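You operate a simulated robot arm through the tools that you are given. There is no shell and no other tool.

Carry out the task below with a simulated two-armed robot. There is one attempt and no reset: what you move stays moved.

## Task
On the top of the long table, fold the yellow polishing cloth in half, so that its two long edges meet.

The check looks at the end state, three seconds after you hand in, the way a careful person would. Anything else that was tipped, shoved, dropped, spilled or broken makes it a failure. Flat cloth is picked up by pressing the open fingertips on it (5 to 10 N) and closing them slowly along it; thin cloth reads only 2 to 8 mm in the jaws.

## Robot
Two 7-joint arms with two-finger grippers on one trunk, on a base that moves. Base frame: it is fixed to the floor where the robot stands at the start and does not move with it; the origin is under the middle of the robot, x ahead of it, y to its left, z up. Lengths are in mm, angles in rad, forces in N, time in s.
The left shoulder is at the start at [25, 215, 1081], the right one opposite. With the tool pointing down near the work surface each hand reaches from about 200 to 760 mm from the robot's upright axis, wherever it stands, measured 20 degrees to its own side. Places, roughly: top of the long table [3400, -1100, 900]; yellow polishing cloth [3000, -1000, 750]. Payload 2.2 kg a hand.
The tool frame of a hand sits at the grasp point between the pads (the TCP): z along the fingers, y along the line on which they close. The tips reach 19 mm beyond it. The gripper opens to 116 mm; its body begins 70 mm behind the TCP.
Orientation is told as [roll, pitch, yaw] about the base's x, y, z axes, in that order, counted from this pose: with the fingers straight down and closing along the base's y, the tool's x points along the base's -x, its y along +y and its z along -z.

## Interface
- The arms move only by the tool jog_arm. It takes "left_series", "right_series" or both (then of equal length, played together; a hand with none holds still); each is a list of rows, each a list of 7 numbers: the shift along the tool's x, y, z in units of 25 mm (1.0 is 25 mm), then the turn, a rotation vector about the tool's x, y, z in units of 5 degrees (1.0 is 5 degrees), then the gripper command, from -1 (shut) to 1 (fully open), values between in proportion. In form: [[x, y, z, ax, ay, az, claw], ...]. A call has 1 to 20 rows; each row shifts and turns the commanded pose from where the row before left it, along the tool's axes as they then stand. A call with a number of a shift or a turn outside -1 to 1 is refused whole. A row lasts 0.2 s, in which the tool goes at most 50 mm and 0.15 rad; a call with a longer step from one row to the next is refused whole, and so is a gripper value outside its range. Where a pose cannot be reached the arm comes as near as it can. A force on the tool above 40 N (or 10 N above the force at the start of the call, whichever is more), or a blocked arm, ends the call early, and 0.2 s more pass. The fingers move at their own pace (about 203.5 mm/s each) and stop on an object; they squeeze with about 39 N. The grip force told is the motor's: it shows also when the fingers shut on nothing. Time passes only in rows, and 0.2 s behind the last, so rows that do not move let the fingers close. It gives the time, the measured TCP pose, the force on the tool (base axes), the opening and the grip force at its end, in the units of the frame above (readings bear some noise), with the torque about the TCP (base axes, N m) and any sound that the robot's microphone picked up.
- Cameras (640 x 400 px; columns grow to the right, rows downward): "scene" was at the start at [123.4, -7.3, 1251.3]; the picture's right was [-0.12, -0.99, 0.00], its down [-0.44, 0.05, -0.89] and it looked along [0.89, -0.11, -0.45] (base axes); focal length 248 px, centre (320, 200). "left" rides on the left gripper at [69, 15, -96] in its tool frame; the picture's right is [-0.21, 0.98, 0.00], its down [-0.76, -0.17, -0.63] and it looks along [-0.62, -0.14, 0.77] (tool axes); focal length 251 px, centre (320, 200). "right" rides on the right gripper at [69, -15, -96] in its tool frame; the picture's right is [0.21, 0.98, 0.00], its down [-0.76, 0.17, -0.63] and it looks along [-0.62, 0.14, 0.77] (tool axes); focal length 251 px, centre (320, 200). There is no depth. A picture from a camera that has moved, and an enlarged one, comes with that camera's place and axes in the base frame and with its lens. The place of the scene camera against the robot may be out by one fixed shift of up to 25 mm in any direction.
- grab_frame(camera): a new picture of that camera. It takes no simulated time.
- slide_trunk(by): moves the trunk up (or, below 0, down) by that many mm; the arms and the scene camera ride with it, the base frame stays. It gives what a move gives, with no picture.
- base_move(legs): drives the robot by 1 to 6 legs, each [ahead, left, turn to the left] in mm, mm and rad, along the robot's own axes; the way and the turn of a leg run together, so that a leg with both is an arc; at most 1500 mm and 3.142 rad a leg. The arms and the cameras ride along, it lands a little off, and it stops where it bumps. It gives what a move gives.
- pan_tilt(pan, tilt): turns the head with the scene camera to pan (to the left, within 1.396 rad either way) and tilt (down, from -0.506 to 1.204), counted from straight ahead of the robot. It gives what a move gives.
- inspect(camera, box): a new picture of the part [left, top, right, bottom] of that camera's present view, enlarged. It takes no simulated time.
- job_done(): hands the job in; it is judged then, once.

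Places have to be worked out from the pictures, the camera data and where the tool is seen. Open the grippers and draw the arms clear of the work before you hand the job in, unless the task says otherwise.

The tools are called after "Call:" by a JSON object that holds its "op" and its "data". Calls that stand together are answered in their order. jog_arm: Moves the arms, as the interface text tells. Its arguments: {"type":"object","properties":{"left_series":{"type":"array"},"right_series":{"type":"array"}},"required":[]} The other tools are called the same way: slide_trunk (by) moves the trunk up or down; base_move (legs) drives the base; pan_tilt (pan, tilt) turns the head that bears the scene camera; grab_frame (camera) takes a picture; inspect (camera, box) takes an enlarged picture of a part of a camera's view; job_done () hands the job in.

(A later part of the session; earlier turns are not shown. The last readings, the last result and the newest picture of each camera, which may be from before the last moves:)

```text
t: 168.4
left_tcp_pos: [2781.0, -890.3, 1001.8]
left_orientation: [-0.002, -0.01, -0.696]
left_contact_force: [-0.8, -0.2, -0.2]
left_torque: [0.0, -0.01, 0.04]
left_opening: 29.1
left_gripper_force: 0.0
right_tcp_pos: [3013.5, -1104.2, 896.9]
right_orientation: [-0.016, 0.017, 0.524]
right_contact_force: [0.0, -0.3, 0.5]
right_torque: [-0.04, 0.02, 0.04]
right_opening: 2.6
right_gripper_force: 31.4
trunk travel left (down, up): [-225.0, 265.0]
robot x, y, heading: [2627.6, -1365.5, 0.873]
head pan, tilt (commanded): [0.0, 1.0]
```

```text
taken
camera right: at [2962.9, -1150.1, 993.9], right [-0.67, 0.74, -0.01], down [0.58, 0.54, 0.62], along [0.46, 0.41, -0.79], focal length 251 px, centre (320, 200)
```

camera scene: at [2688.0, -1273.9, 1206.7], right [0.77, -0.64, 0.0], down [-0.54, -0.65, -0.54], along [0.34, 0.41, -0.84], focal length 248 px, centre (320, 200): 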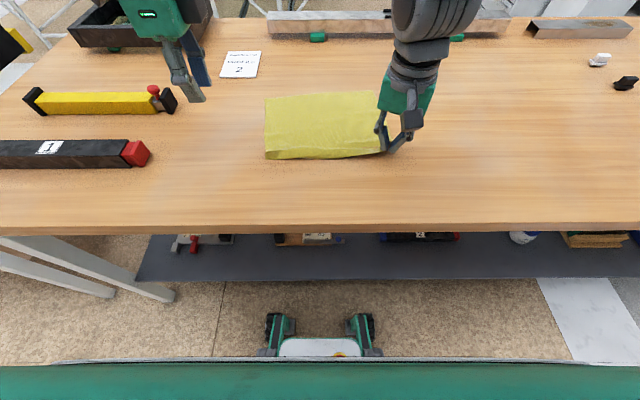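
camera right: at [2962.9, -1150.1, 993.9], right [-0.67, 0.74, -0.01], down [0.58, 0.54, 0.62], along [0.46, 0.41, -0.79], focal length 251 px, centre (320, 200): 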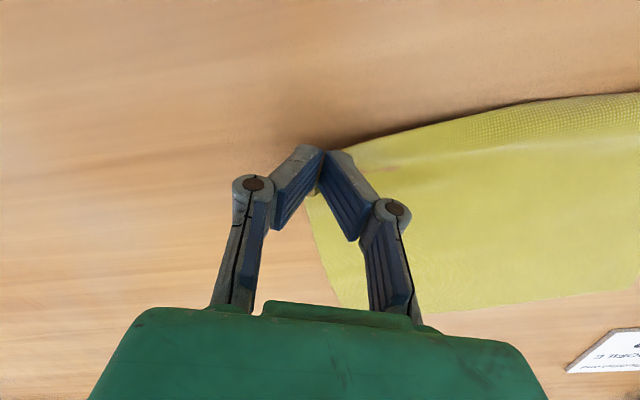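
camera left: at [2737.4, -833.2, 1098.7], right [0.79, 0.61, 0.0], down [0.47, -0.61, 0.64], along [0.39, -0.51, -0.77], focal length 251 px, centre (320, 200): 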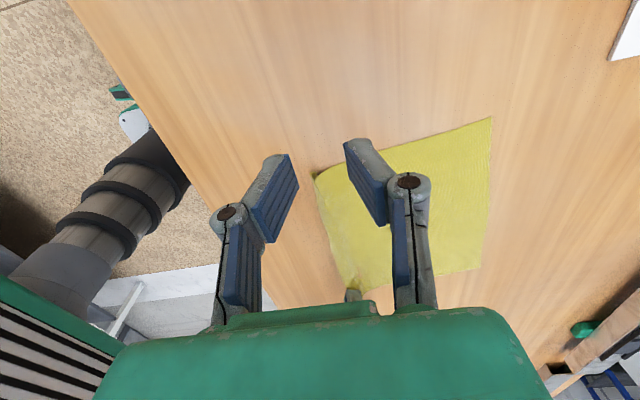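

The cloth is open again. I set the right corner down, release it gently and lift away to inspect.

Call:
{"op": "jog_arm", "data": {"right_series": [[0.1, -0.1, 0.2, 0, 0, 0, -1], [0.1, -0.1, 0.2, 0, 0, 0, -1], [0, 0, 0, 0, 0, 0, -0.9], [0, 0, 0, 0, 0, 0, -0.8], [0, 0, 0, 0, 0, 0, -0.65], [0, 0, 0, 0, 0, 0, -0.5], [0, 0, -0.3, 0, 0, 0, -0.5], [0, 0, -0.6, 0, 0, 0, -0.5], [0, 0, -0.8, 0, 0, 0, -0.5], [0, -0.4, -0.8, 0, 0, 0, -0.5], [0, -0.8, -0.8, 0, 0, 0, -0.5], [0, -0.8, -0.6, 0, 0, 0, -0.5], [0, -0.8, 0, 0, 0, 0, -0.5], [0, -0.8, 0, 0, 0, 0, -0.5]]}}

Call:
{"op": "inspect", "data": {"camera": "scene", "box": [230, 70, 410, 180]}}

Call:
{"op": "grab_frame", "data": {"camera": "left"}}

Call:
{"op": "grab_frame", "data": {"camera": "right"}}

```text
t: 171.4
left_tcp_pos: [2781.2, -891.3, 1003.4]
left_orientation: [0.0, -0.007, -0.694]
left_contact_force: [-0.4, 0.4, -0.4]
left_torque: [0.02, 0.01, -0.01]
left_opening: 29.0
left_gripper_force: 0.1
right_tcp_pos: [3058.9, -1187.9, 985.8]
right_orientation: [-0.016, 0.018, 0.524]
right_contact_force: [0.4, 0.2, -0.3]
right_torque: [0.02, -0.02, 0.0]
right_opening: 29.2
right_gripper_force: 0.1
trunk travel left (down, up): [-225.0, 265.0]
robot x, y, heading: [2628.7, -1365.6, 0.874]
head pan, tilt (commanded): [0.0, 1.0]
```

```text
3.56 times, centred on (320, 125) of scene
camera zoom: at [2688.6, -1275.6, 1206.8], right [0.77, -0.64, 0.0], down [-0.54, -0.65, -0.54], along [0.34, 0.41, -0.84], focal length 881 px, centre (320, 467)
```

zoom: 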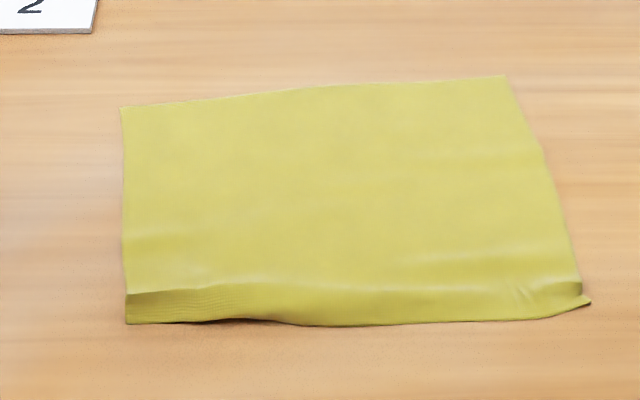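

```text
taken
camera left: at [2738.1, -834.4, 1099.2], right [0.79, 0.61, 0.0], down [0.47, -0.61, 0.64], along [0.39, -0.5, -0.77], focal length 251 px, centre (320, 200)
```

left: 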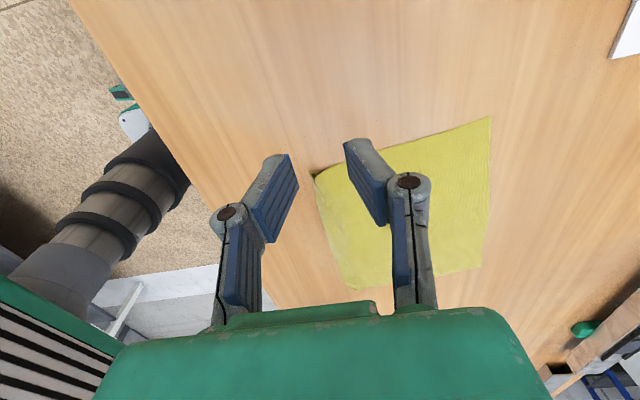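

```text
taken
camera right: at [3008.2, -1233.1, 1083.5], right [-0.67, 0.74, -0.01], down [0.58, 0.54, 0.62], along [0.46, 0.41, -0.79], focal length 251 px, centre (320, 200)
```

right: 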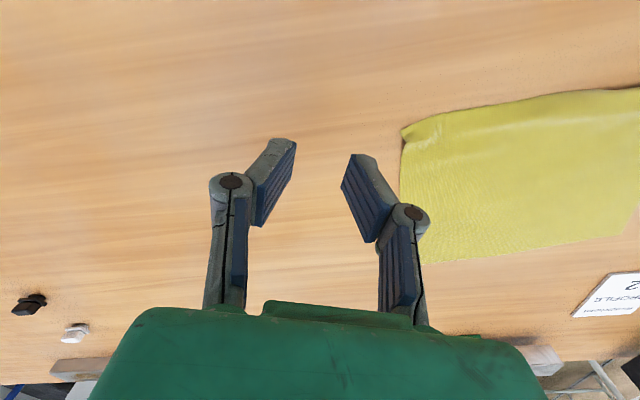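

The cloth is open, rotated by a few degrees, with a hem bulge along the near-left edge. I move the left hand a bit to see that edge clearly.

Call:
{"op": "jog_arm", "data": {"left_series": [[0, -0.8, 0.5, 0, 0, 0, 0.2], [0, -0.8, 0.5, 0, 0, 0, 0.2], [0, -0.8, 0.5, 0, 0, 0, 0.2], [0, -0.6, 0.5, 0, 0, 0, 0.2], [0, 0, 0, 0, 0, 0, 0.2]]}}

Call:
{"op": "inspect", "data": {"camera": "left", "box": [290, 70, 530, 250]}}

Call:
{"op": "inspect", "data": {"camera": "right", "box": [380, 70, 640, 270]}}

```text
t: 172.6
left_tcp_pos: [2732.4, -948.7, 951.1]
left_orientation: [0.0, -0.008, -0.696]
left_contact_force: [0.4, -0.1, 0.3]
left_torque: [-0.03, 0.0, 0.02]
left_opening: 69.6
left_gripper_force: 0.0
right_tcp_pos: [3059.6, -1186.6, 986.2]
right_orientation: [-0.015, 0.018, 0.524]
right_contact_force: [-0.6, -0.2, 0.3]
right_torque: [0.01, 0.0, -0.01]
right_opening: 29.1
right_gripper_force: 0.0
trunk travel left (down, up): [-225.0, 265.0]
robot x, y, heading: [2627.2, -1366.2, 0.875]
head pan, tilt (commanded): [0.0, 1.0]
```

```text
2.22 times, centred on (410, 160) of left
camera zoom: at [2688.9, -891.9, 1048.6], right [0.79, 0.61, 0.0], down [0.47, -0.61, 0.64], along [0.39, -0.51, -0.77], focal length 559 px, centre (120, 289)
```

zoom: 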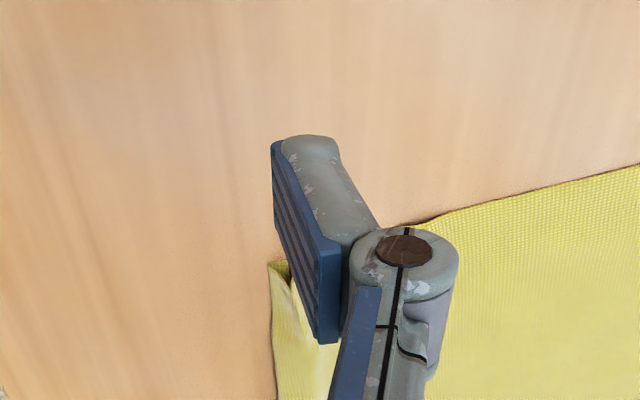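

```text
2.00 times, centred on (510, 170) of right
camera zoom: at [3008.1, -1231.9, 1083.2], right [-0.67, 0.74, -0.01], down [0.58, 0.54, 0.62], along [0.46, 0.41, -0.79], focal length 503 px, centre (-60, 260)
```

zoom: 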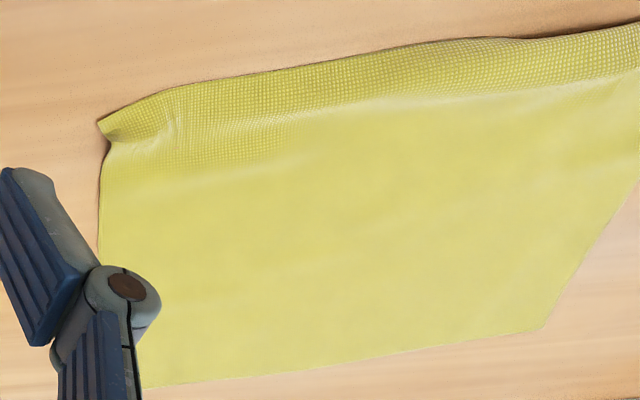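

I raise the left hand back to the overview position to see the entire cloth from its side.

Call:
{"op": "jog_arm", "data": {"left_series": [[0.2, 0.9, -0.97, 0, 0, 0, 0.8], [0.2, 0.9, -0.97, 0, 0, 0, 1], [0.2, 0.9, -0.97, 0, 0, 0, 1], [0.2, 0.9, -0.97, 0, 0, 0, 1], [0.2, 0.9, -0.97, 0, 0, 0, 1], [0.2, 0.9, -0.97, 0, 0, 0, 1], [0, 0, 0, 0, 0, 0, 1]]}}

Call:
{"op": "inspect", "data": {"camera": "left", "box": [270, 90, 470, 270]}}

Call:
{"op": "inspect", "data": {"camera": "scene", "box": [245, 130, 345, 180]}}

```text
t: 174.2
left_tcp_pos: [2793.6, -825.6, 1096.5]
left_orientation: [-0.001, -0.01, -0.694]
left_contact_force: [1.0, 0.2, -1.1]
left_torque: [-0.01, 0.04, -0.02]
left_opening: 115.8
left_gripper_force: 0.0
right_tcp_pos: [3058.0, -1186.0, 985.4]
right_orientation: [-0.014, 0.018, 0.523]
right_contact_force: [-0.7, 0.1, 0.5]
right_torque: [0.01, -0.02, 0.04]
right_opening: 28.9
right_gripper_force: 0.0
trunk travel left (down, up): [-225.0, 265.0]
robot x, y, heading: [2629.6, -1358.4, 0.877]
head pan, tilt (commanded): [0.0, 1.0]
```

```text
2.22 times, centred on (370, 180) of left
camera zoom: at [2750.3, -768.6, 1194.4], right [0.79, 0.61, 0.0], down [0.47, -0.61, 0.64], along [0.39, -0.51, -0.77], focal length 559 px, centre (209, 244)
```

zoom: 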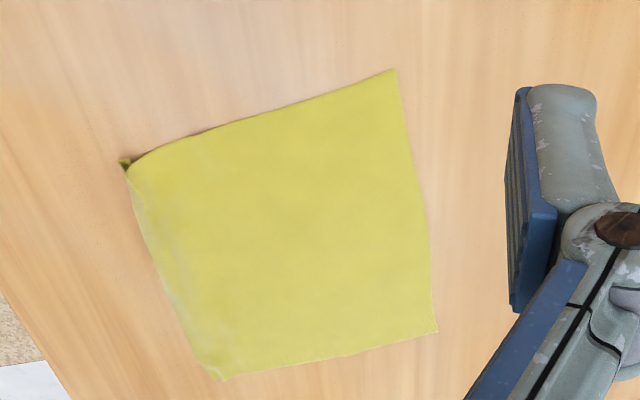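

```text
6.40 times, centred on (295, 155) of scene
camera zoom: at [2688.1, -1274.7, 1206.7], right [0.77, -0.64, 0.0], down [-0.54, -0.65, -0.54], along [0.34, 0.41, -0.84], focal length 1585 px, centre (480, 488)
```

zoom: 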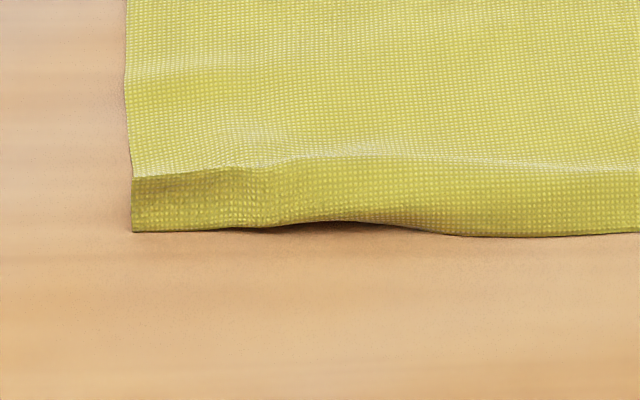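

The near edge just has a hump about 20 mm in from the edge; otherwise the cloth is open: FL (619,-127), FR (653,127), NL (435,-98), NR (451,156), rotated ~7.6°. I'll smooth the near edge by pressing closed fingertips lightly behind the hump and stroking toward me. First I bring both closed hands into position.

Call:
{"op": "jog_arm", "data": {"left_series": [[-0.685, -0.255, 0.925, 0, 0, 0, 0], [-0.685, -0.255, 0.925, 0, 0, 0, -0.6], [-0.685, -0.255, 0.925, 0, 0, 0, -1], [-0.685, -0.255, 0.925, 0, 0, 0, -1], [-0.685, -0.255, 0.925, 0, 0, 0, -1], [-0.685, -0.255, 0.925, 0, 0, 0, -1], [-0.685, -0.255, 0.925, 0, 0, 0, -1], [-0.685, -0.255, 0.925, 0, 0, 0, -1], [0, 0, 0, 0, 0, 0, -1]], "right_series": [[-0.19, 0.532, 0.37, 0, 0, 0, -1], [-0.19, 0.532, 0.37, 0, 0, 0, -1], [-0.19, 0.532, 0.37, 0, 0, 0, -1], [-0.19, 0.532, 0.37, 0, 0, 0, -1], [-0.19, 0.532, 0.37, 0, 0, 0, -1], [-0.19, 0.532, 0.37, 0, 0, 0, -1], [-0.19, 0.532, 0.37, 0, 0, 0, -1], [-0.19, 0.532, 0.37, 0, 0, 0, -1], [0, 0, 0, 0, 0, 0, -1]]}}

Call:
{"op": "inspect", "data": {"camera": "scene", "box": [230, 70, 410, 180]}}

```text
t: 176.2
left_tcp_pos: [2869.2, -952.5, 913.3]
left_orientation: [0.0, -0.008, -0.696]
left_contact_force: [-1.1, -0.6, 0.1]
left_torque: [0.02, -0.02, 0.0]
left_opening: 0.0
left_gripper_force: 28.7
right_tcp_pos: [3039.3, -1077.5, 908.8]
right_orientation: [-0.014, 0.018, 0.525]
right_contact_force: [-0.3, 0.5, -0.1]
right_torque: [0.0, 0.01, -0.03]
right_opening: 0.0
right_gripper_force: 28.5
trunk travel left (down, up): [-225.0, 265.0]
robot x, y, heading: [2629.0, -1362.2, 0.869]
head pan, tilt (commanded): [0.0, 1.0]
```

```text
3.56 times, centred on (320, 125) of scene
camera zoom: at [2688.8, -1274.7, 1206.8], right [0.77, -0.64, 0.0], down [-0.54, -0.65, -0.54], along [0.34, 0.41, -0.84], focal length 881 px, centre (320, 467)
```

zoom: 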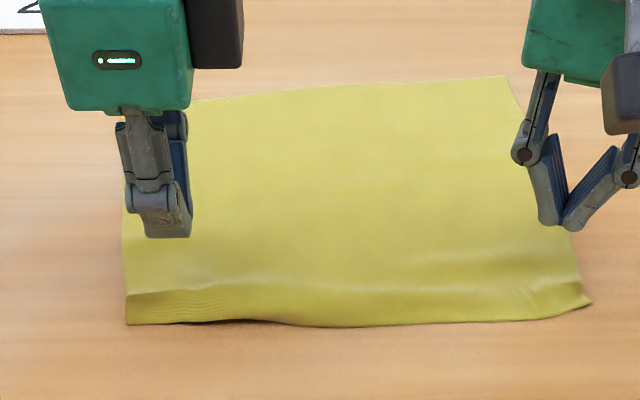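

I shift the right hand 12 mm inward and lower both to just above the cloth behind the hump.

Call:
{"op": "jog_arm", "data": {"left_series": [[0, 0, 0.35, 0, 0, 0, -1], [0, 0, 0.35, 0, 0, 0, -1], [0, 0, 0.3, 0, 0, 0, -1], [0, 0, 0.08, 0, 0, 0, -1], [0, 0, 0, 0, 0, 0, -1]], "right_series": [[0.16, 0.45, 0, 0, 0, 0, -1], [0, 0, 0.4, 0, 0, 0, -1], [0, 0, 0.4, 0, 0, 0, -1], [0, 0, 0.12, 0, 0, 0, -1], [0, 0, 0, 0, 0, 0, -1]]}}

```text
t: 177.4
left_tcp_pos: [2869.6, -952.6, 886.3]
left_orientation: [-0.003, -0.008, -0.695]
left_contact_force: [-0.7, 0.5, 0.0]
left_torque: [-0.01, -0.01, 0.01]
left_opening: 0.0
left_gripper_force: 28.4
right_tcp_pos: [3029.4, -1071.5, 883.7]
right_orientation: [-0.012, 0.017, 0.524]
right_contact_force: [-0.5, -0.9, -0.1]
right_torque: [-0.04, -0.02, 0.0]
right_opening: 0.0
right_gripper_force: 28.4
trunk travel left (down, up): [-225.0, 265.0]
robot x, y, heading: [2629.1, -1366.4, 0.871]
head pan, tilt (commanded): [0.0, 1.0]
```

Not yet in contact; a bit lower.

Call:
{"op": "jog_arm", "data": {"left_series": [[0, 0, 0.16, 0, 0, 0, -1], [0, 0, 0.06, 0, 0, 0, -1], [0, 0, 0, 0, 0, 0, -1]], "right_series": [[0, 0, 0.08, 0, 0, 0, -1], [0, 0, 0.04, 0, 0, 0, -1], [0, 0, 0, 0, 0, 0, -1]]}}

```text
t: 178.2
left_tcp_pos: [2868.8, -952.1, 879.9]
left_orientation: [-0.002, -0.008, -0.695]
left_contact_force: [-0.5, 0.0, -0.2]
left_torque: [-0.02, -0.01, -0.02]
left_opening: 0.1
left_gripper_force: 29.0
right_tcp_pos: [3030.4, -1069.5, 882.3]
right_orientation: [-0.014, 0.016, 0.523]
right_contact_force: [0.4, 0.1, -0.1]
right_torque: [0.0, 0.02, 0.02]
right_opening: 0.1
right_gripper_force: 29.1
trunk travel left (down, up): [-225.0, 265.0]
robot x, y, heading: [2628.8, -1365.9, 0.879]
head pan, tilt (commanded): [0.0, 1.0]
```

Call:
{"op": "jog_arm", "data": {"left_series": [[0, 0, 0.04, 0, 0, 0, -1], [0, 0, 0, 0, 0, 0, -1]], "right_series": [[0, 0, 0.08, 0, 0, 0, -1], [0, 0, 0.04, 0, 0, 0, -1]]}}

```text
t: 178.8
left_tcp_pos: [2868.6, -952.4, 880.0]
left_orientation: [-0.001, -0.009, -0.694]
left_contact_force: [-0.4, 0.3, 3.3]
left_torque: [0.02, 0.02, 0.0]
left_opening: 0.0
left_gripper_force: 28.6
right_tcp_pos: [3029.1, -1069.9, 879.0]
right_orientation: [-0.012, 0.015, 0.523]
right_contact_force: [1.2, -1.3, 5.2]
right_torque: [0.06, -0.05, -0.01]
right_opening: 0.1
right_gripper_force: 28.7
trunk travel left (down, up): [-225.0, 265.0]
robot x, y, heading: [2623.3, -1364.0, 0.875]
head pan, tilt (commanded): [0.0, 1.0]
```

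Light pressure is on both (3–5 N). I stroke toward me, the left 70 mm and the right 50 mm.

Call:
{"op": "jog_arm", "data": {"left_series": [[0, -0.28, 0, 0, 0, 0, -1], [0, -0.28, 0, 0, 0, 0, -1], [0, -0.28, 0, 0, 0, 0, -1], [0, -0.28, 0, 0, 0, 0, -1], [0, -0.28, 0, 0, 0, 0, -1], [0, -0.28, 0, 0, 0, 0, -1], [0, -0.28, 0, 0, 0, 0, -1], [0, -0.28, 0, 0, 0, 0, -1], [0, -0.28, 0, 0, 0, 0, -1], [0, -0.28, 0, 0, 0, 0, -1]], "right_series": [[0.188, -0.068, 0, 0, 0, 0, -1], [0.188, -0.068, 0, 0, 0, 0, -1], [0.188, -0.068, 0, 0, 0, 0, -1], [0.188, -0.068, 0, 0, 0, 0, -1], [0.188, -0.068, 0, 0, 0, 0, -1], [0.188, -0.068, 0, 0, 0, 0, -1], [0.188, -0.068, 0, 0, 0, 0, -1], [0.188, -0.068, 0, 0, 0, 0, -1], [0.188, -0.068, 0, 0, 0, 0, -1], [0.188, -0.068, 0, 0, 0, 0, -1]]}}

Call:
{"op": "inspect", "data": {"camera": "scene", "box": [230, 80, 410, 190]}}

```text
t: 181.0
left_tcp_pos: [2825.1, -1006.7, 879.2]
left_orientation: [0.001, -0.011, -0.697]
left_contact_force: [2.6, 2.4, 15.5]
left_torque: [0.07, -0.03, 0.0]
left_opening: 0.1
left_gripper_force: 28.4
right_tcp_pos: [2996.9, -1109.0, 880.6]
right_orientation: [-0.013, 0.018, 0.524]
right_contact_force: [0.6, 0.1, 0.6]
right_torque: [-0.01, 0.03, 0.04]
right_opening: 0.0
right_gripper_force: 28.4
trunk travel left (down, up): [-225.0, 265.0]
robot x, y, heading: [2626.5, -1365.4, 0.88]
head pan, tilt (commanded): [0.0, 1.0]
```

```text
3.56 times, centred on (320, 135) of scene
camera zoom: at [2688.2, -1275.8, 1206.9], right [0.77, -0.64, 0.0], down [-0.54, -0.65, -0.54], along [0.34, 0.41, -0.84], focal length 881 px, centre (320, 431)
```

zoom: 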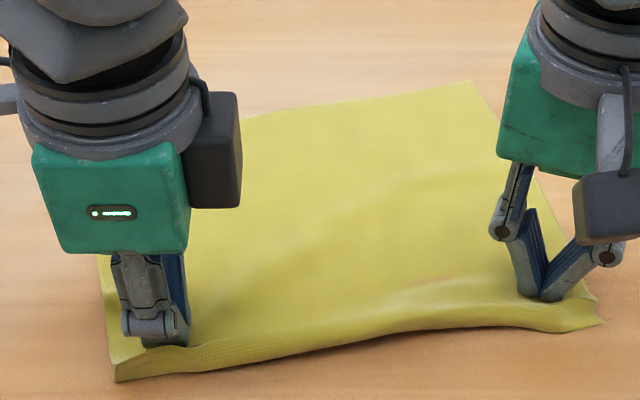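

The stroke mostly dragged and rotated the cloth instead of flattening the hump. Better idea: that hump is an ideal grip line. I'll grip the near edge by its hump with both hands, pull the cloth straight and closer to me (which gives me far more reach and tilt), then fold near edge over far edge with a proper tilted lay-down. First I raise both hands and turn the right one.

Call:
{"op": "jog_arm", "data": {"left_series": [[0, 0, -0.3, 0, 0, 0, -1], [0, 0, -0.8, 0, 0, 0, -1], [0, 0, -0.9, 0, 0, 0, -0.8], [0, 0, -0.9, 0, 0, 0, -0.41], [0.5, 0.3, -0.9, 0, 0, 0, -0.41], [0.8, 0.5, -0.9, 0, 0, 0, -0.41], [0.9, 0.6, -0.9, 0, 0, 0, -0.41], [0.9, 0.6, 0, 0, 0, 0, -0.41], [0, 0, 0, 0, 0, 0, -0.41], [0, 0, 0, 0, 0, 0, -0.41], [0, 0, 0, 0, 0, 0, -0.41], [0, 0, 0, 0, 0, 0, -0.41], [0, 0, 0, 0, 0, 0, -0.41], [0, 0, 0, 0, 0, 0, -0.41], [0, 0, 0, 0, 0, 0, -0.41], [0, 0, 0, 0, 0, 0, -0.41], [0, 0, 0, 0, 0, 0, -0.41], [0, 0, 0, 0, 0, 0, -0.41], [0, 0, 0, 0, 0, 0, -0.41], [0, 0, 0, 0, 0, 0, -0.41]], "right_series": [[0, 0, -0.3, 0, 0, 0, -1], [0, 0, -0.8, 0, 0, 0, -1], [0, -0.5, -0.9, 0, 0, 0, -0.8], [0, -0.9, -0.9, 0, 0, 0, -0.41], [0, -0.9, -0.9, 0, 0, -1, -0.41], [0, 0, 0, 0, 0, -1, -0.41], [0, 0, 0, 0, 0, -1, -0.41], [0, 0, 0, 0, 0, -1, -0.41], [0, 0, 0, 0, 0, -1, -0.41], [0, 0, 0, 0, 0, -1, -0.41], [0, 0, 0, 0, 0, -1, -0.41], [0, 0, 0, 0, 0, -1, -0.41], [0, 0, 0, 0, 0, -1, -0.41], [0, 0, 0, 0, 0, -1, -0.41], [0, 0, 0, 0, 0, -1, -0.41], [0, 0, 0, 0, 0, -1, -0.41], [0, 0, 0, 0, 0, -1, -0.41], [0, 0, 0, 0, 0, -1, -0.41], [0, 0, 0, 0, 0, -1, -0.41], [0, 0, 0, 0, 0, -1, -0.41]]}}

Call:
{"op": "jog_arm", "data": {"right_series": [[0, 0, -0.4, 0, 0, -1, -0.41], [0, 0, -0.4, 0, 0, -1, -0.41], [0, 0, -0.4, 0, 0, -1, -0.41], [0, 0, 0, 0, 0, -1, -0.41], [0, 0, 0, 0, 0, -1, -0.41], [0, 0, 0, 0, 0, -1, -0.41], [0, 0, 0, 0, 0, 0, -0.41]]}}

Call:
{"op": "grab_frame", "data": {"camera": "left"}}

Call:
{"op": "grab_frame", "data": {"camera": "right"}}

Call:
{"op": "inspect", "data": {"camera": "scene", "box": [230, 80, 410, 190]}}

```text
t: 185.2
left_tcp_pos: [2796.6, -917.5, 1018.4]
left_orientation: [-0.001, -0.009, -0.697]
left_contact_force: [0.7, -0.3, 0.3]
left_torque: [0.01, -0.01, 0.02]
left_opening: 34.3
left_gripper_force: 0.2
right_tcp_pos: [3028.0, -1155.9, 976.9]
right_orientation: [0.014, 0.017, 1.922]
right_contact_force: [-0.1, 0.3, 0.6]
right_torque: [0.0, 0.01, -0.02]
right_opening: 34.0
right_gripper_force: 0.1
trunk travel left (down, up): [-225.0, 265.0]
robot x, y, heading: [2628.5, -1367.4, 0.871]
head pan, tilt (commanded): [0.0, 1.0]
```

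```text
t: 186.8
left_tcp_pos: [2796.2, -917.9, 1018.1]
left_orientation: [0.0, -0.01, -0.697]
left_contact_force: [-0.2, -0.1, -0.1]
left_torque: [-0.02, -0.07, 0.0]
left_opening: 34.4
left_gripper_force: 0.0
right_tcp_pos: [3026.4, -1157.0, 1006.3]
right_orientation: [0.02, 0.007, 2.444]
right_contact_force: [0.6, 0.4, 0.3]
right_torque: [0.0, -0.02, -0.02]
right_opening: 34.4
right_gripper_force: 0.1
trunk travel left (down, up): [-225.0, 265.0]
robot x, y, heading: [2629.9, -1362.3, 0.873]
head pan, tilt (commanded): [0.0, 1.0]
```

```text
taken
camera left: at [2752.4, -860.9, 1115.3], right [0.79, 0.61, 0.0], down [0.47, -0.61, 0.64], along [0.39, -0.5, -0.77], focal length 251 px, centre (320, 200)
```

left: 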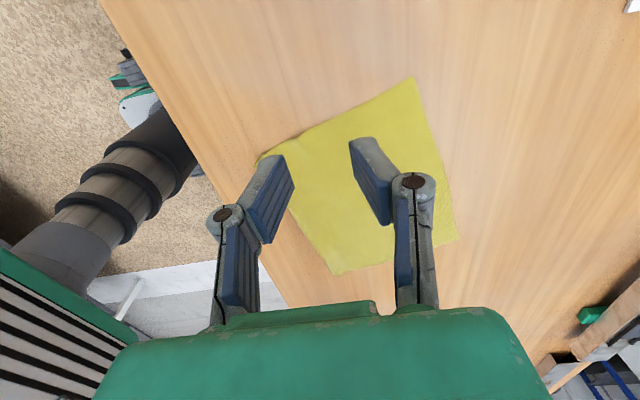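

```text
taken
camera right: at [3090.8, -1187.0, 1103.1], right [-0.46, -0.89, 0.02], down [-0.68, 0.37, 0.63], along [-0.57, 0.28, -0.78], focal length 251 px, centre (320, 200)
```

right: 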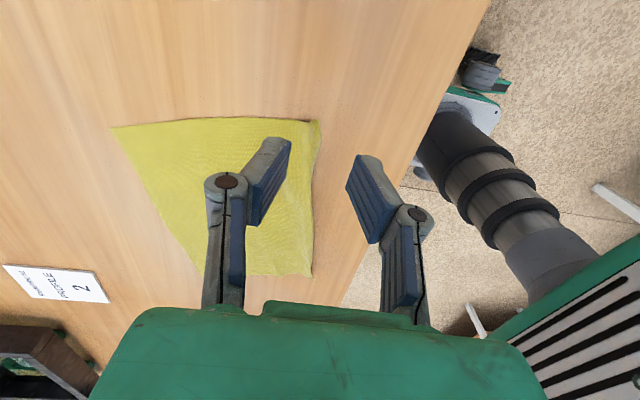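

```text
3.56 times, centred on (320, 135) of scene
camera zoom: at [2688.7, -1275.0, 1206.7], right [0.77, -0.64, 0.0], down [-0.54, -0.65, -0.54], along [0.34, 0.41, -0.84], focal length 881 px, centre (320, 431)
```

zoom: 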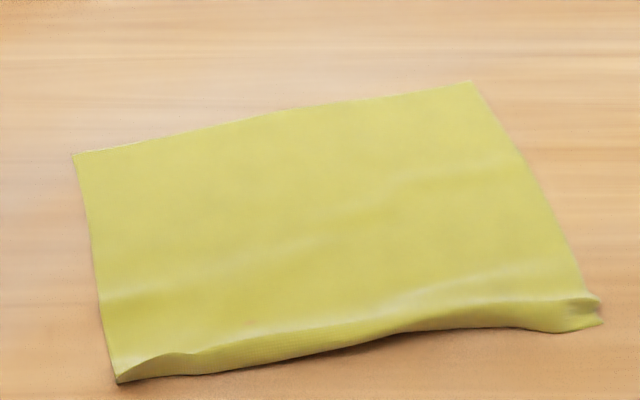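

Wrist-camera corners now: FL (541,-147), FR (607,103), NL (369,-93), NR (407,146). The far and right sides are fine, but the hump hides ~42 mm of cloth at the left and ~14 mm at the right. I'll pull it flat properly: the right hand anchors the cloth in the middle while the left strokes the hump toward me. Moving both hands into place with jaws closed.

Call:
{"op": "jog_arm", "data": {"left_series": [[-0.425, -0.31, 0.515, 0, 0, 0, -0.7], [-0.425, -0.31, 0.515, 0, 0, 0, -1], [-0.425, -0.31, 0.515, 0, 0, 0, -1], [-0.425, -0.31, 0.515, 0, 0, 0, -1], [-0.425, -0.31, 0.515, 0, 0, 0, -1], [-0.425, -0.31, 0.515, 0, 0, 0, -1], [-0.425, -0.31, 0.515, 0, 0, 0, -1], [-0.425, -0.31, 0.515, 0, 0, 0, -1], [0, 0, 0, 0, 0, 0, -1]], "right_series": [[-0.72, -0.425, 0.505, 0, 0, 0, -0.7], [-0.72, -0.425, 0.505, 0, 0, 0, -1], [-0.72, -0.425, 0.505, 0, 0, 0, -1], [-0.72, -0.425, 0.505, 0, 0, 0, -1], [-0.72, -0.425, 0.505, 0, 0, 0, -1], [-0.72, -0.425, 0.505, 0, 0, 0, -1], [-0.72, -0.425, 0.505, 0, 0, 0, -1], [-0.72, -0.425, 0.505, 0, 0, 0, -1], [0, 0, 0, 0, 0, 0, -1]]}}

Call:
{"op": "jog_arm", "data": {"right_series": [[0, 0, 0.4, 0, 0, 0, -1], [0, 0, 0.4, 0, 0, 0, -1], [0, 0, 0.08, 0, 0, 0, -1], [0, 0, 0, 0, 0, 0, -1]]}}

Call:
{"op": "inspect", "data": {"camera": "left", "box": [200, 60, 520, 260]}}

```text
t: 188.8
left_tcp_pos: [2820.5, -1021.1, 915.7]
left_orientation: [0.0, -0.008, -0.695]
left_contact_force: [0.2, -0.3, 0.1]
left_torque: [-0.03, -0.02, 0.02]
left_opening: 0.0
left_gripper_force: 28.4
right_tcp_pos: [2969.2, -1000.4, 902.8]
right_orientation: [0.021, 0.006, 2.443]
right_contact_force: [0.7, -0.6, 0.4]
right_torque: [0.04, -0.01, -0.01]
right_opening: 0.0
right_gripper_force: 28.0
trunk travel left (down, up): [-225.0, 265.0]
robot x, y, heading: [2626.8, -1363.5, 0.876]
head pan, tilt (commanded): [0.0, 1.0]
```

```text
t: 189.8
left_tcp_pos: [2821.4, -1021.3, 915.3]
left_orientation: [-0.001, -0.009, -0.695]
left_contact_force: [0.6, -0.2, 0.0]
left_torque: [-0.01, -0.01, 0.02]
left_opening: 0.0
left_gripper_force: 28.1
right_tcp_pos: [2969.7, -1000.7, 881.4]
right_orientation: [0.021, 0.008, 2.443]
right_contact_force: [-0.2, 0.3, -1.5]
right_torque: [-0.03, 0.0, 0.01]
right_opening: 0.0
right_gripper_force: 28.4
trunk travel left (down, up): [-225.0, 265.0]
robot x, y, heading: [2625.9, -1364.2, 0.877]
head pan, tilt (commanded): [0.0, 1.0]
```

```text
2.00 times, centred on (360, 160) of left
camera zoom: at [2777.2, -963.9, 1012.7], right [0.79, 0.61, 0.0], down [0.47, -0.61, 0.64], along [0.39, -0.51, -0.77], focal length 503 px, centre (240, 280)
```

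zoom: 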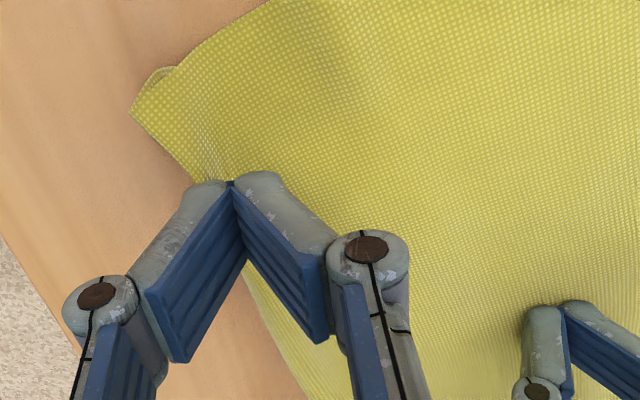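

The view shows the near-left strip is actually curled under the cloth. I'll grip that rounded edge with the left hand, lift it so the strip hangs free, and lay it back down while moving forward so that the strip trails out flat toward me. I shift the left hand over the edge, open to 26 mm and lower.

Call:
{"op": "jog_arm", "data": {"left_series": [[0, -0.26, 0, 0, 0, 0, -0.55], [0, -0.26, 0, 0, 0, 0, -0.55], [0, 0, 0.4, 0, 0, 0, -0.55], [0, 0, 0.4, 0, 0, 0, -0.55], [0, 0, 0.3, 0, 0, 0, -0.55], [0, 0, 0, 0, 0, 0, -0.55]]}}

Call:
{"op": "inspect", "data": {"camera": "left", "box": [200, 60, 440, 210]}}

```text
t: 191.2
left_tcp_pos: [2814.1, -1030.6, 888.8]
left_orientation: [0.001, -0.009, -0.695]
left_contact_force: [0.6, -0.2, 1.4]
left_torque: [0.01, -0.03, -0.01]
left_opening: 26.1
left_gripper_force: 0.0
right_tcp_pos: [2968.4, -1001.4, 881.1]
right_orientation: [0.02, 0.009, 2.444]
right_contact_force: [-0.2, 0.7, 0.6]
right_torque: [-0.02, -0.01, 0.0]
right_opening: 0.0
right_gripper_force: 28.2
trunk travel left (down, up): [-225.0, 265.0]
robot x, y, heading: [2625.1, -1365.4, 0.875]
head pan, tilt (commanded): [0.0, 1.0]
```

```text
2.67 times, centred on (320, 135) of left
camera zoom: at [2769.7, -973.8, 985.8], right [0.79, 0.61, 0.0], down [0.47, -0.61, 0.64], along [0.39, -0.51, -0.77], focal length 670 px, centre (320, 373)
```

zoom: 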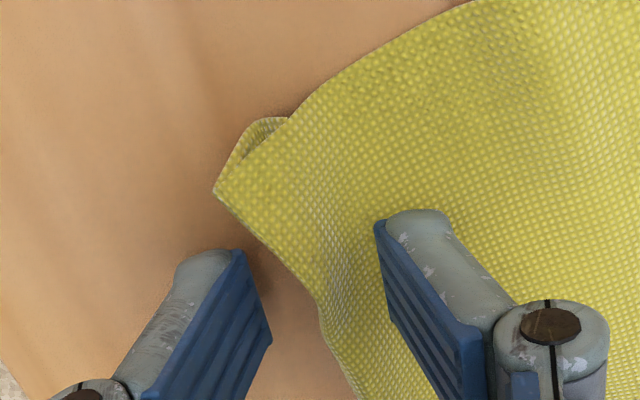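

The corner is indeed folded under. I press a little and close slowly to gather the folded edge.

Call:
{"op": "jog_arm", "data": {"left_series": [[0, 0, 0.12, 0, 0, 0, -0.55], [0, 0, 0.08, 0, 0, 0, -0.55], [0, 0, 0.04, 0, 0, 0, -0.55], [0, 0, 0, 0, 0, 0, -0.55]]}}

```text
t: 192.2
left_tcp_pos: [2813.8, -1030.1, 883.8]
left_orientation: [0.0, -0.008, -0.699]
left_contact_force: [-0.5, -0.4, -0.5]
left_torque: [0.0, -0.01, -0.02]
left_opening: 26.3
left_gripper_force: 0.0
right_tcp_pos: [2970.3, -1001.6, 879.8]
right_orientation: [0.02, 0.008, 2.443]
right_contact_force: [0.5, 0.1, 0.2]
right_torque: [0.01, -0.01, -0.02]
right_opening: 0.0
right_gripper_force: 28.8
trunk travel left (down, up): [-225.0, 265.0]
robot x, y, heading: [2624.3, -1367.9, 0.878]
head pan, tilt (commanded): [0.0, 1.0]
```

Call:
{"op": "jog_arm", "data": {"left_series": [[0, 0, 0.06, 0, 0, 0, -0.55], [0, 0, 0.04, 0, 0, 0, -0.55], [0, 0, 0, 0, 0, 0, -0.55]]}}

```text
t: 193.0
left_tcp_pos: [2813.5, -1031.2, 880.8]
left_orientation: [-0.002, -0.008, -0.695]
left_contact_force: [1.4, 0.7, 5.1]
left_torque: [0.08, -0.06, -0.01]
left_opening: 26.2
left_gripper_force: 0.1
right_tcp_pos: [2969.4, -1000.8, 881.0]
right_orientation: [0.02, 0.007, 2.443]
right_contact_force: [-0.3, -0.2, 0.8]
right_torque: [-0.01, 0.03, 0.03]
right_opening: 0.0
right_gripper_force: 28.3
trunk travel left (down, up): [-225.0, 265.0]
robot x, y, heading: [2627.0, -1363.1, 0.878]
head pan, tilt (commanded): [0.0, 1.0]
```

The left presses at 5 N. Closing slowly, with slight extra downward feed.

Call:
{"op": "jog_arm", "data": {"left_series": [[0, 0, 0.008, 0, 0, 0, -0.6], [0, 0, 0.008, 0, 0, 0, -0.65], [0, 0, 0.008, 0, 0, 0, -0.7], [0, 0, 0.008, 0, 0, 0, -0.75], [0, 0, 0.008, 0, 0, 0, -0.8], [0, 0, 0.008, 0, 0, 0, -0.85], [0, 0, 0.008, 0, 0, 0, -0.9], [0, 0, 0, 0, 0, 0, -0.95], [0, 0, 0, 0, 0, 0, -1], [0, 0, 0, 0, 0, 0, -1]]}}

Call:
{"op": "inspect", "data": {"camera": "left", "box": [200, 60, 440, 210]}}

```text
t: 195.2
left_tcp_pos: [2814.2, -1031.6, 879.7]
left_orientation: [0.002, -0.009, -0.695]
left_contact_force: [-2.7, -1.9, 23.0]
left_torque: [0.12, -0.07, 0.02]
left_opening: 3.6
left_gripper_force: 32.5
right_tcp_pos: [2969.2, -1002.1, 880.6]
right_orientation: [0.018, 0.006, 2.443]
right_contact_force: [0.5, -0.2, 0.4]
right_torque: [-0.02, 0.01, -0.01]
right_opening: 0.2
right_gripper_force: 28.2
trunk travel left (down, up): [-225.0, 265.0]
robot x, y, heading: [2628.1, -1367.7, 0.876]
head pan, tilt (commanded): [0.0, 1.0]
```

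```text
2.67 times, centred on (320, 135) of left
camera zoom: at [2770.2, -974.6, 977.3], right [0.79, 0.61, 0.0], down [0.47, -0.61, 0.64], along [0.39, -0.5, -0.77], focal length 670 px, centre (320, 373)
```

zoom: 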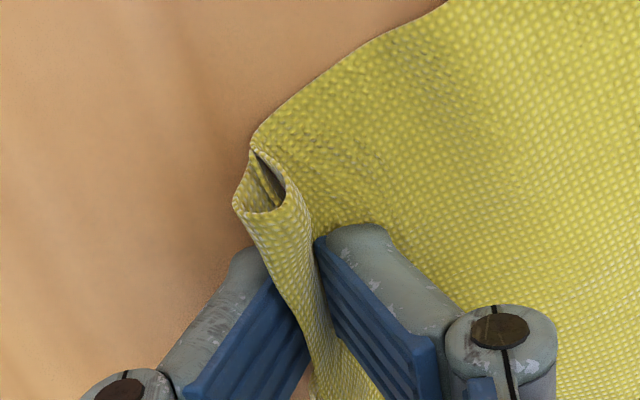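

Gripped (3.6 mm, 32 N). I lift the left corner about 60 mm to let the tucked strip hang free.

Call:
{"op": "jog_arm", "data": {"left_series": [[0, 0.1, -0.4, 0, 0, 0, -1], [0, 0.1, -0.4, 0, 0, 0, -1], [0, 0.1, -0.4, 0, 0, 0, -1], [0, 0.1, -0.4, 0, 0, 0, -1], [0, 0.1, -0.4, 0, 0, 0, -1], [0, 0.1, -0.4, 0, 0, 0, -1], [0, 0, 0, 0, 0, 0, -1]]}}

Call:
{"op": "grab_frame", "data": {"camera": "left"}}

Call:
{"op": "inspect", "data": {"camera": "scene", "box": [220, 90, 400, 200]}}

```text
t: 196.8
left_tcp_pos: [2823.4, -1019.6, 939.7]
left_orientation: [-0.001, -0.008, -0.698]
left_contact_force: [0.5, -0.3, -0.2]
left_torque: [0.03, 0.01, 0.02]
left_opening: 3.5
left_gripper_force: 32.1
right_tcp_pos: [2969.5, -1000.4, 879.4]
right_orientation: [0.022, 0.007, 2.443]
right_contact_force: [-0.1, 0.2, -0.1]
right_torque: [-0.03, 0.02, 0.01]
right_opening: 0.0
right_gripper_force: 28.7
trunk travel left (down, up): [-225.0, 265.0]
robot x, y, heading: [2629.7, -1362.9, 0.872]
head pan, tilt (commanded): [0.0, 1.0]
```

```text
taken
camera left: at [2779.7, -962.3, 1036.0], right [0.79, 0.61, 0.0], down [0.47, -0.61, 0.64], along [0.39, -0.51, -0.77], focal length 251 px, centre (320, 200)
```

left: 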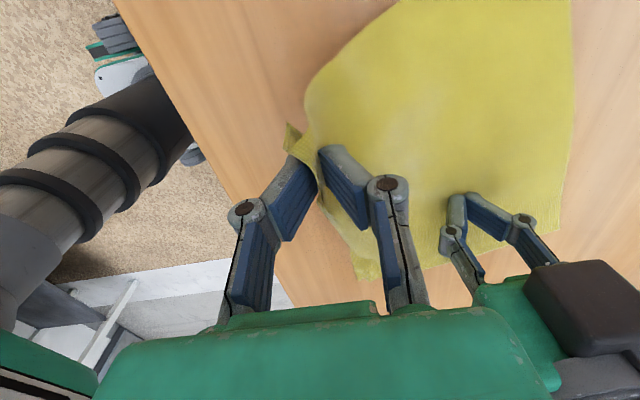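

```text
3.56 times, centred on (310, 145) of scene
camera zoom: at [2688.7, -1274.1, 1206.6], right [0.77, -0.64, 0.0], down [-0.54, -0.65, -0.54], along [0.34, 0.41, -0.84], focal length 881 px, centre (356, 396)
```

zoom: 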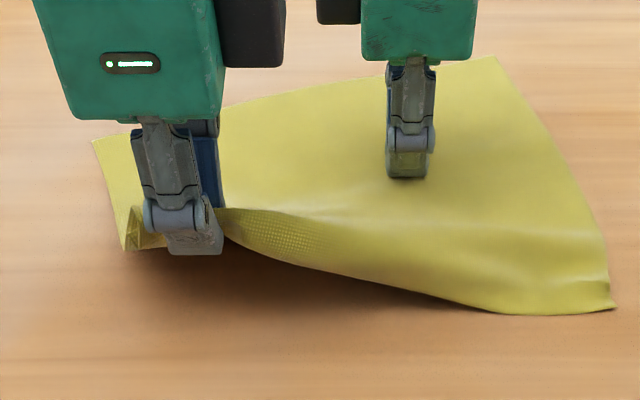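

Call:
{"op": "inspect", "data": {"camera": "left", "box": [260, 90, 400, 190]}}

Call:
{"op": "inspect", "data": {"camera": "scene", "box": [245, 130, 335, 180]}}

```text
4.00 times, centred on (330, 140) of left
camera zoom: at [2779.7, -962.3, 1036.0], right [0.79, 0.61, 0.0], down [0.47, -0.61, 0.64], along [0.39, -0.51, -0.77], focal length 1006 px, centre (280, 440)
```

zoom: 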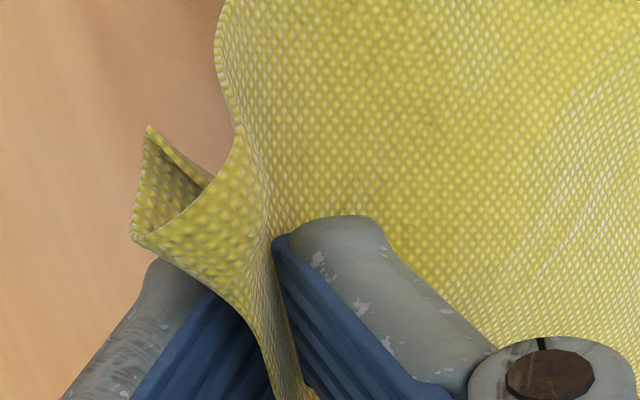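

```text
7.11 times, centred on (290, 155) of scene
camera zoom: at [2688.7, -1274.1, 1206.6], right [0.77, -0.64, 0.0], down [-0.54, -0.65, -0.54], along [0.34, 0.41, -0.84], focal length 1761 px, centre (533, 520)
```

zoom: 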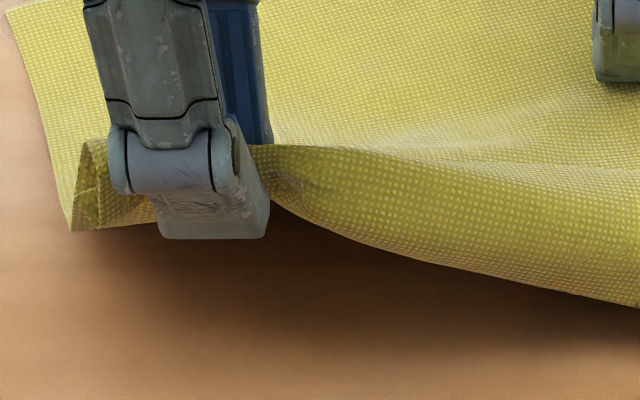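

The strip now hangs on my side of the left jaw. I lower it, moving forward during the last part so the strip trails out flat toward me, then release and lift away.

Call:
{"op": "jog_arm", "data": {"left_series": [[0, 0, 0.4, 0, 0, 0, -1], [0, 0, 0.4, 0, 0, 0, -1], [0, 0, 0.4, 0, 0, 0, -1], [0, 0.2, 0.2, 0, 0, 0, -1], [0, 0.25, 0.2, 0, 0, 0, -1], [0, 0.25, 0.2, 0, 0, 0, -1], [0, 0.25, 0.2, 0, 0, 0, -1], [0, 0.2, 0.12, 0, 0, 0, -1], [0, 0, 0, 0, 0, 0, -1]]}}

Call:
{"op": "inspect", "data": {"camera": "left", "box": [240, 70, 400, 190]}}

Call:
{"op": "inspect", "data": {"camera": "scene", "box": [235, 120, 355, 195]}}

```text
t: 198.8
left_tcp_pos: [2842.8, -998.7, 885.4]
left_orientation: [-0.002, -0.009, -0.696]
left_contact_force: [0.3, 0.0, -0.1]
left_torque: [-0.01, -0.04, -0.02]
left_opening: 3.9
left_gripper_force: 31.0
right_tcp_pos: [2968.6, -1001.5, 880.5]
right_orientation: [0.02, 0.007, 2.444]
right_contact_force: [0.7, 0.4, -0.1]
right_torque: [0.0, 0.0, 0.0]
right_opening: 0.0
right_gripper_force: 28.2
trunk travel left (down, up): [-225.0, 265.0]
robot x, y, heading: [2628.5, -1367.4, 0.878]
head pan, tilt (commanded): [0.0, 1.0]
```

```text
3.33 times, centred on (320, 130) of left
camera zoom: at [2799.1, -940.8, 983.0], right [0.79, 0.61, 0.0], down [0.47, -0.61, 0.64], along [0.39, -0.5, -0.77], focal length 838 px, centre (320, 433)
```

zoom: 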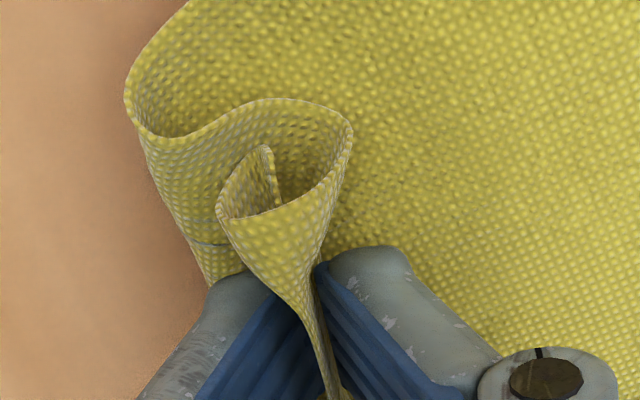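

```text
5.33 times, centred on (295, 158) of scene
camera zoom: at [2688.8, -1274.1, 1206.7], right [0.77, -0.64, 0.0], down [-0.54, -0.65, -0.54], along [0.34, 0.41, -0.84], focal length 1321 px, centre (453, 427)
```

zoom: 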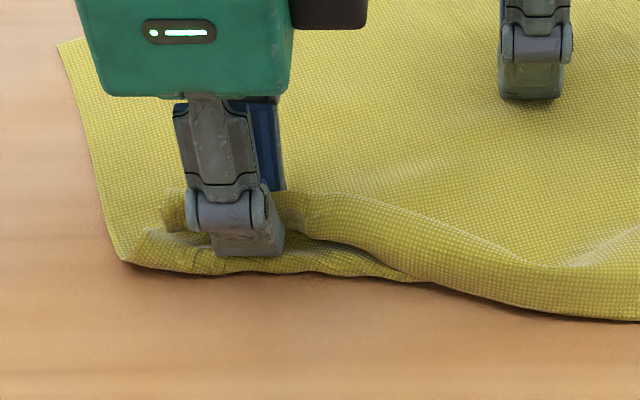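

Moving the left hand forward folded the main sheet instead. A simpler remedy for the tucked near edge: press near the far edge with both hands and drag the cloth away from me, so everything behind trails in tension and the near strip pulls out flat. I release the left grip and lift both hands.

Call:
{"op": "jog_arm", "data": {"left_series": [[0, -0.4, -0.4, 0, 0, 0, -1], [0, -0.4, -0.2, 0, 0, 0, -1], [0, -0.2, 0, 0, 0, 0, -1], [0, 0, 0.3, 0, 0, 0, -1], [0, 0, 0.2, 0, 0, 0, -0.9], [0, 0, 0, 0, 0, 0, -0.75], [0, 0, 0, 0, 0, 0, -0.6], [0, 0, 0, 0, 0, 0, -0.5], [0, 0, -0.4, 0, 0, 0, -0.5], [0, 0, -0.8, 0, 0, 0, -0.5], [0, 0, -0.9, 0, 0, 0, -0.5], [0, 0, -0.9, 0, 0, 0, -0.6], [0, 0, -0.9, 0, 0, 0, -1]], "right_series": [[0, 0, 0, 0, 0, 0, -1], [0, 0, 0, 0, 0, 0, -1], [0, 0, 0, 0, 0, 0, -1], [0, 0, 0, 0, 0, 0, -1], [0, 0, 0, 0, 0, 0, -1], [0, 0, 0, 0, 0, 0, -1], [0, 0, 0, 0, 0, 0, -1], [0, 0, 0, 0, 0, 0, -1], [0, 0, -0.4, 0, 0, 0, -1], [0, 0, -0.6, 0, 0, 0, -1], [0, 0, -0.6, 0, 0, 0, -1], [0, 0, 0, 0, 0, 0, -1], [0, 0, 0, 0, 0, 0, -1]]}}

Call:
{"op": "inspect", "data": {"camera": "scene", "box": [220, 80, 400, 190]}}

Call:
{"op": "grab_frame", "data": {"camera": "left"}}

```text
t: 201.6
left_tcp_pos: [2825.3, -1015.4, 987.3]
left_orientation: [-0.001, -0.01, -0.697]
left_contact_force: [0.2, 0.3, 1.3]
left_torque: [0.0, 0.0, -0.02]
left_opening: 0.1
left_gripper_force: 28.5
right_tcp_pos: [2971.4, -1000.7, 919.8]
right_orientation: [0.021, 0.008, 2.442]
right_contact_force: [-0.3, 0.4, 0.3]
right_torque: [-0.02, 0.02, 0.05]
right_opening: 0.0
right_gripper_force: 28.3
trunk travel left (down, up): [-225.0, 265.0]
robot x, y, heading: [2627.0, -1362.5, 0.877]
head pan, tilt (commanded): [0.0, 1.0]
```

```text
3.56 times, centred on (310, 135) of scene
camera zoom: at [2688.1, -1274.5, 1206.7], right [0.77, -0.64, 0.0], down [-0.54, -0.65, -0.54], along [0.34, 0.41, -0.84], focal length 881 px, centre (356, 431)
```

zoom: 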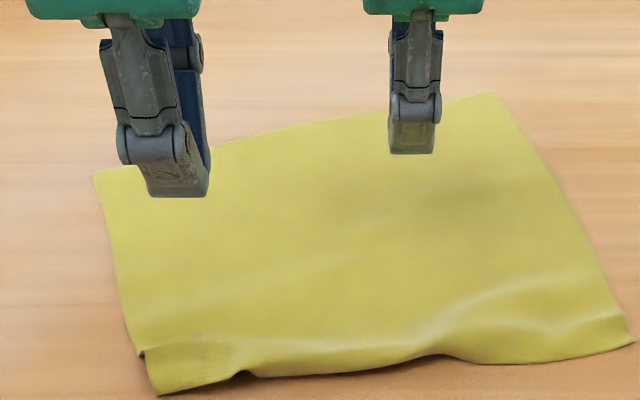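

```text
taken
camera left: at [2781.4, -958.9, 1083.8], right [0.79, 0.61, 0.0], down [0.47, -0.61, 0.64], along [0.39, -0.51, -0.77], focal length 251 px, centre (320, 200)
```

left: 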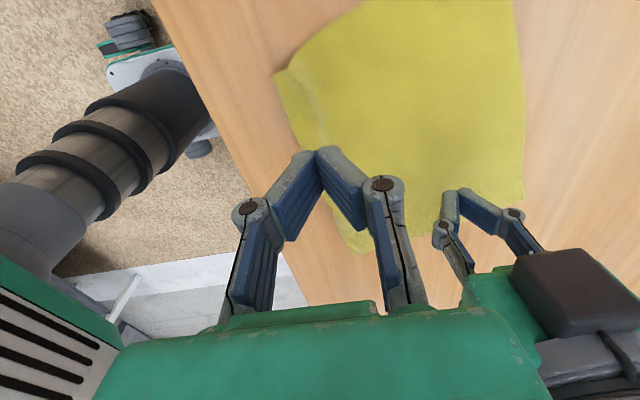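

Call:
{"op": "inspect", "data": {"camera": "left", "box": [250, 20, 410, 140]}}

Call:
{"op": "inspect", "data": {"camera": "scene", "box": [240, 150, 330, 200]}}

```text
3.33 times, centred on (330, 80) of left
camera zoom: at [2781.4, -958.9, 1083.8], right [0.79, 0.61, 0.0], down [0.47, -0.61, 0.64], along [0.39, -0.51, -0.77], focal length 838 px, centre (287, 600)
```

zoom: 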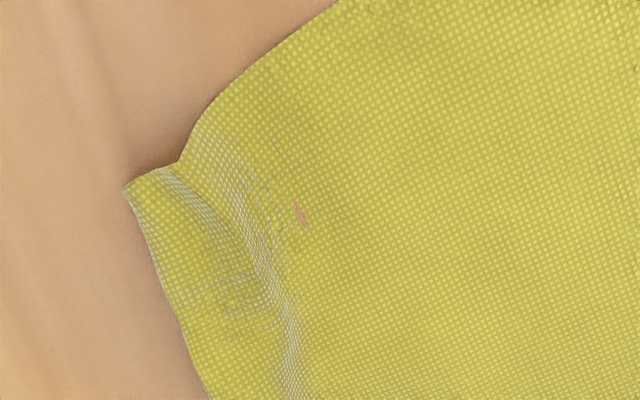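

```text
7.11 times, centred on (285, 175) of scene
camera zoom: at [2688.1, -1274.5, 1206.7], right [0.77, -0.64, 0.0], down [-0.54, -0.65, -0.54], along [0.34, 0.41, -0.84], focal length 1761 px, centre (569, 378)
```

zoom: 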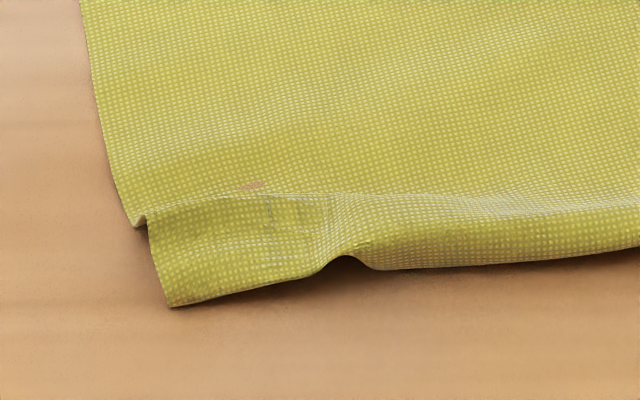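

The near-left edge now lies flat on the table with its true edge outermost; only a ridge behind it remains. I now press both closed hands near the far corners and pull the cloth away from me to smooth it.

Call:
{"op": "jog_arm", "data": {"left_series": [[0.35, 0.87, 0.7, 0, 0, 0, -1], [0.35, 0.87, 0.7, 0, 0, 0, -1], [0.35, 0.87, 0.7, 0, 0, 0, -1], [0.35, 0.87, 0.7, 0, 0, 0, -1], [0.35, 0.87, 0.7, 0, 0, 0, -1], [0, 0, 0.5, 0, 0, 0, -1], [0, 0, 0.2, 0, 0, 0, -1], [0, 0, 0, 0, 0, 0, -1]], "right_series": [[0.28, -0.512, 0.15, 0, 0, 0, -1], [0.28, -0.512, 0.15, 0, 0, 0, -1], [0.28, -0.512, 0.15, 0, 0, 0, -1], [0.28, -0.512, 0.15, 0, 0, 0, -1], [0.28, -0.512, 0.15, 0, 0, 0, -1], [0, 0, 0.5, 0, 0, 0, -1], [0, 0, 0.2, 0, 0, 0, -1], [0, 0, 0, 0, 0, 0, -1]]}}

Call:
{"op": "inspect", "data": {"camera": "scene", "box": [220, 80, 400, 190]}}

```text
t: 203.4
left_tcp_pos: [2861.9, -903.4, 881.0]
left_orientation: [0.0, -0.009, -0.694]
left_contact_force: [-0.3, -1.4, 2.7]
left_torque: [-0.02, 0.01, 0.01]
left_opening: 0.0
left_gripper_force: 28.5
right_tcp_pos: [3038.9, -974.7, 882.5]
right_orientation: [0.021, 0.007, 2.441]
right_contact_force: [-0.2, -0.1, 0.0]
right_torque: [0.01, -0.01, 0.01]
right_opening: 0.1
right_gripper_force: 28.6
trunk travel left (down, up): [-225.0, 265.0]
robot x, y, heading: [2628.0, -1361.5, 0.878]
head pan, tilt (commanded): [0.0, 1.0]
```

```text
3.56 times, centred on (310, 135) of scene
camera zoom: at [2689.1, -1273.5, 1206.6], right [0.77, -0.64, 0.0], down [-0.54, -0.65, -0.54], along [0.34, 0.41, -0.84], focal length 881 px, centre (356, 431)
```

zoom: 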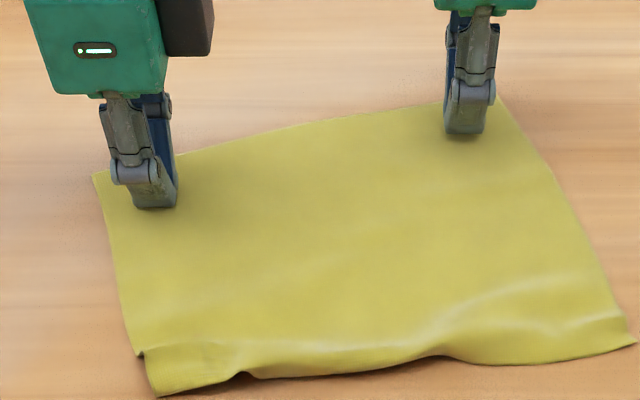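

Positions are good. I press both to about 6 N.

Call:
{"op": "jog_arm", "data": {"left_series": [[0, 0, 0.03, 0, 0, 0, -1], [0, 0, 0, 0, 0, 0, -1], [0, 0, 0, 0, 0, 0, -1]], "right_series": [[0, 0, 0.08, 0, 0, 0, -1], [0, 0, 0.04, 0, 0, 0, -1], [0, 0, 0, 0, 0, 0, -1]]}}

```text
t: 204.2
left_tcp_pos: [2861.2, -905.2, 879.9]
left_orientation: [-0.001, -0.01, -0.695]
left_contact_force: [0.0, 1.5, 10.0]
left_torque: [0.01, 0.04, 0.02]
left_opening: 0.0
left_gripper_force: 28.4
right_tcp_pos: [3038.6, -975.3, 880.3]
right_orientation: [0.019, 0.007, 2.443]
right_contact_force: [0.7, 0.6, 1.1]
right_torque: [0.0, -0.02, 0.0]
right_opening: 0.0
right_gripper_force: 28.9
trunk travel left (down, up): [-225.0, 265.0]
robot x, y, heading: [2630.4, -1364.2, 0.879]
head pan, tilt (commanded): [0.0, 1.0]
```

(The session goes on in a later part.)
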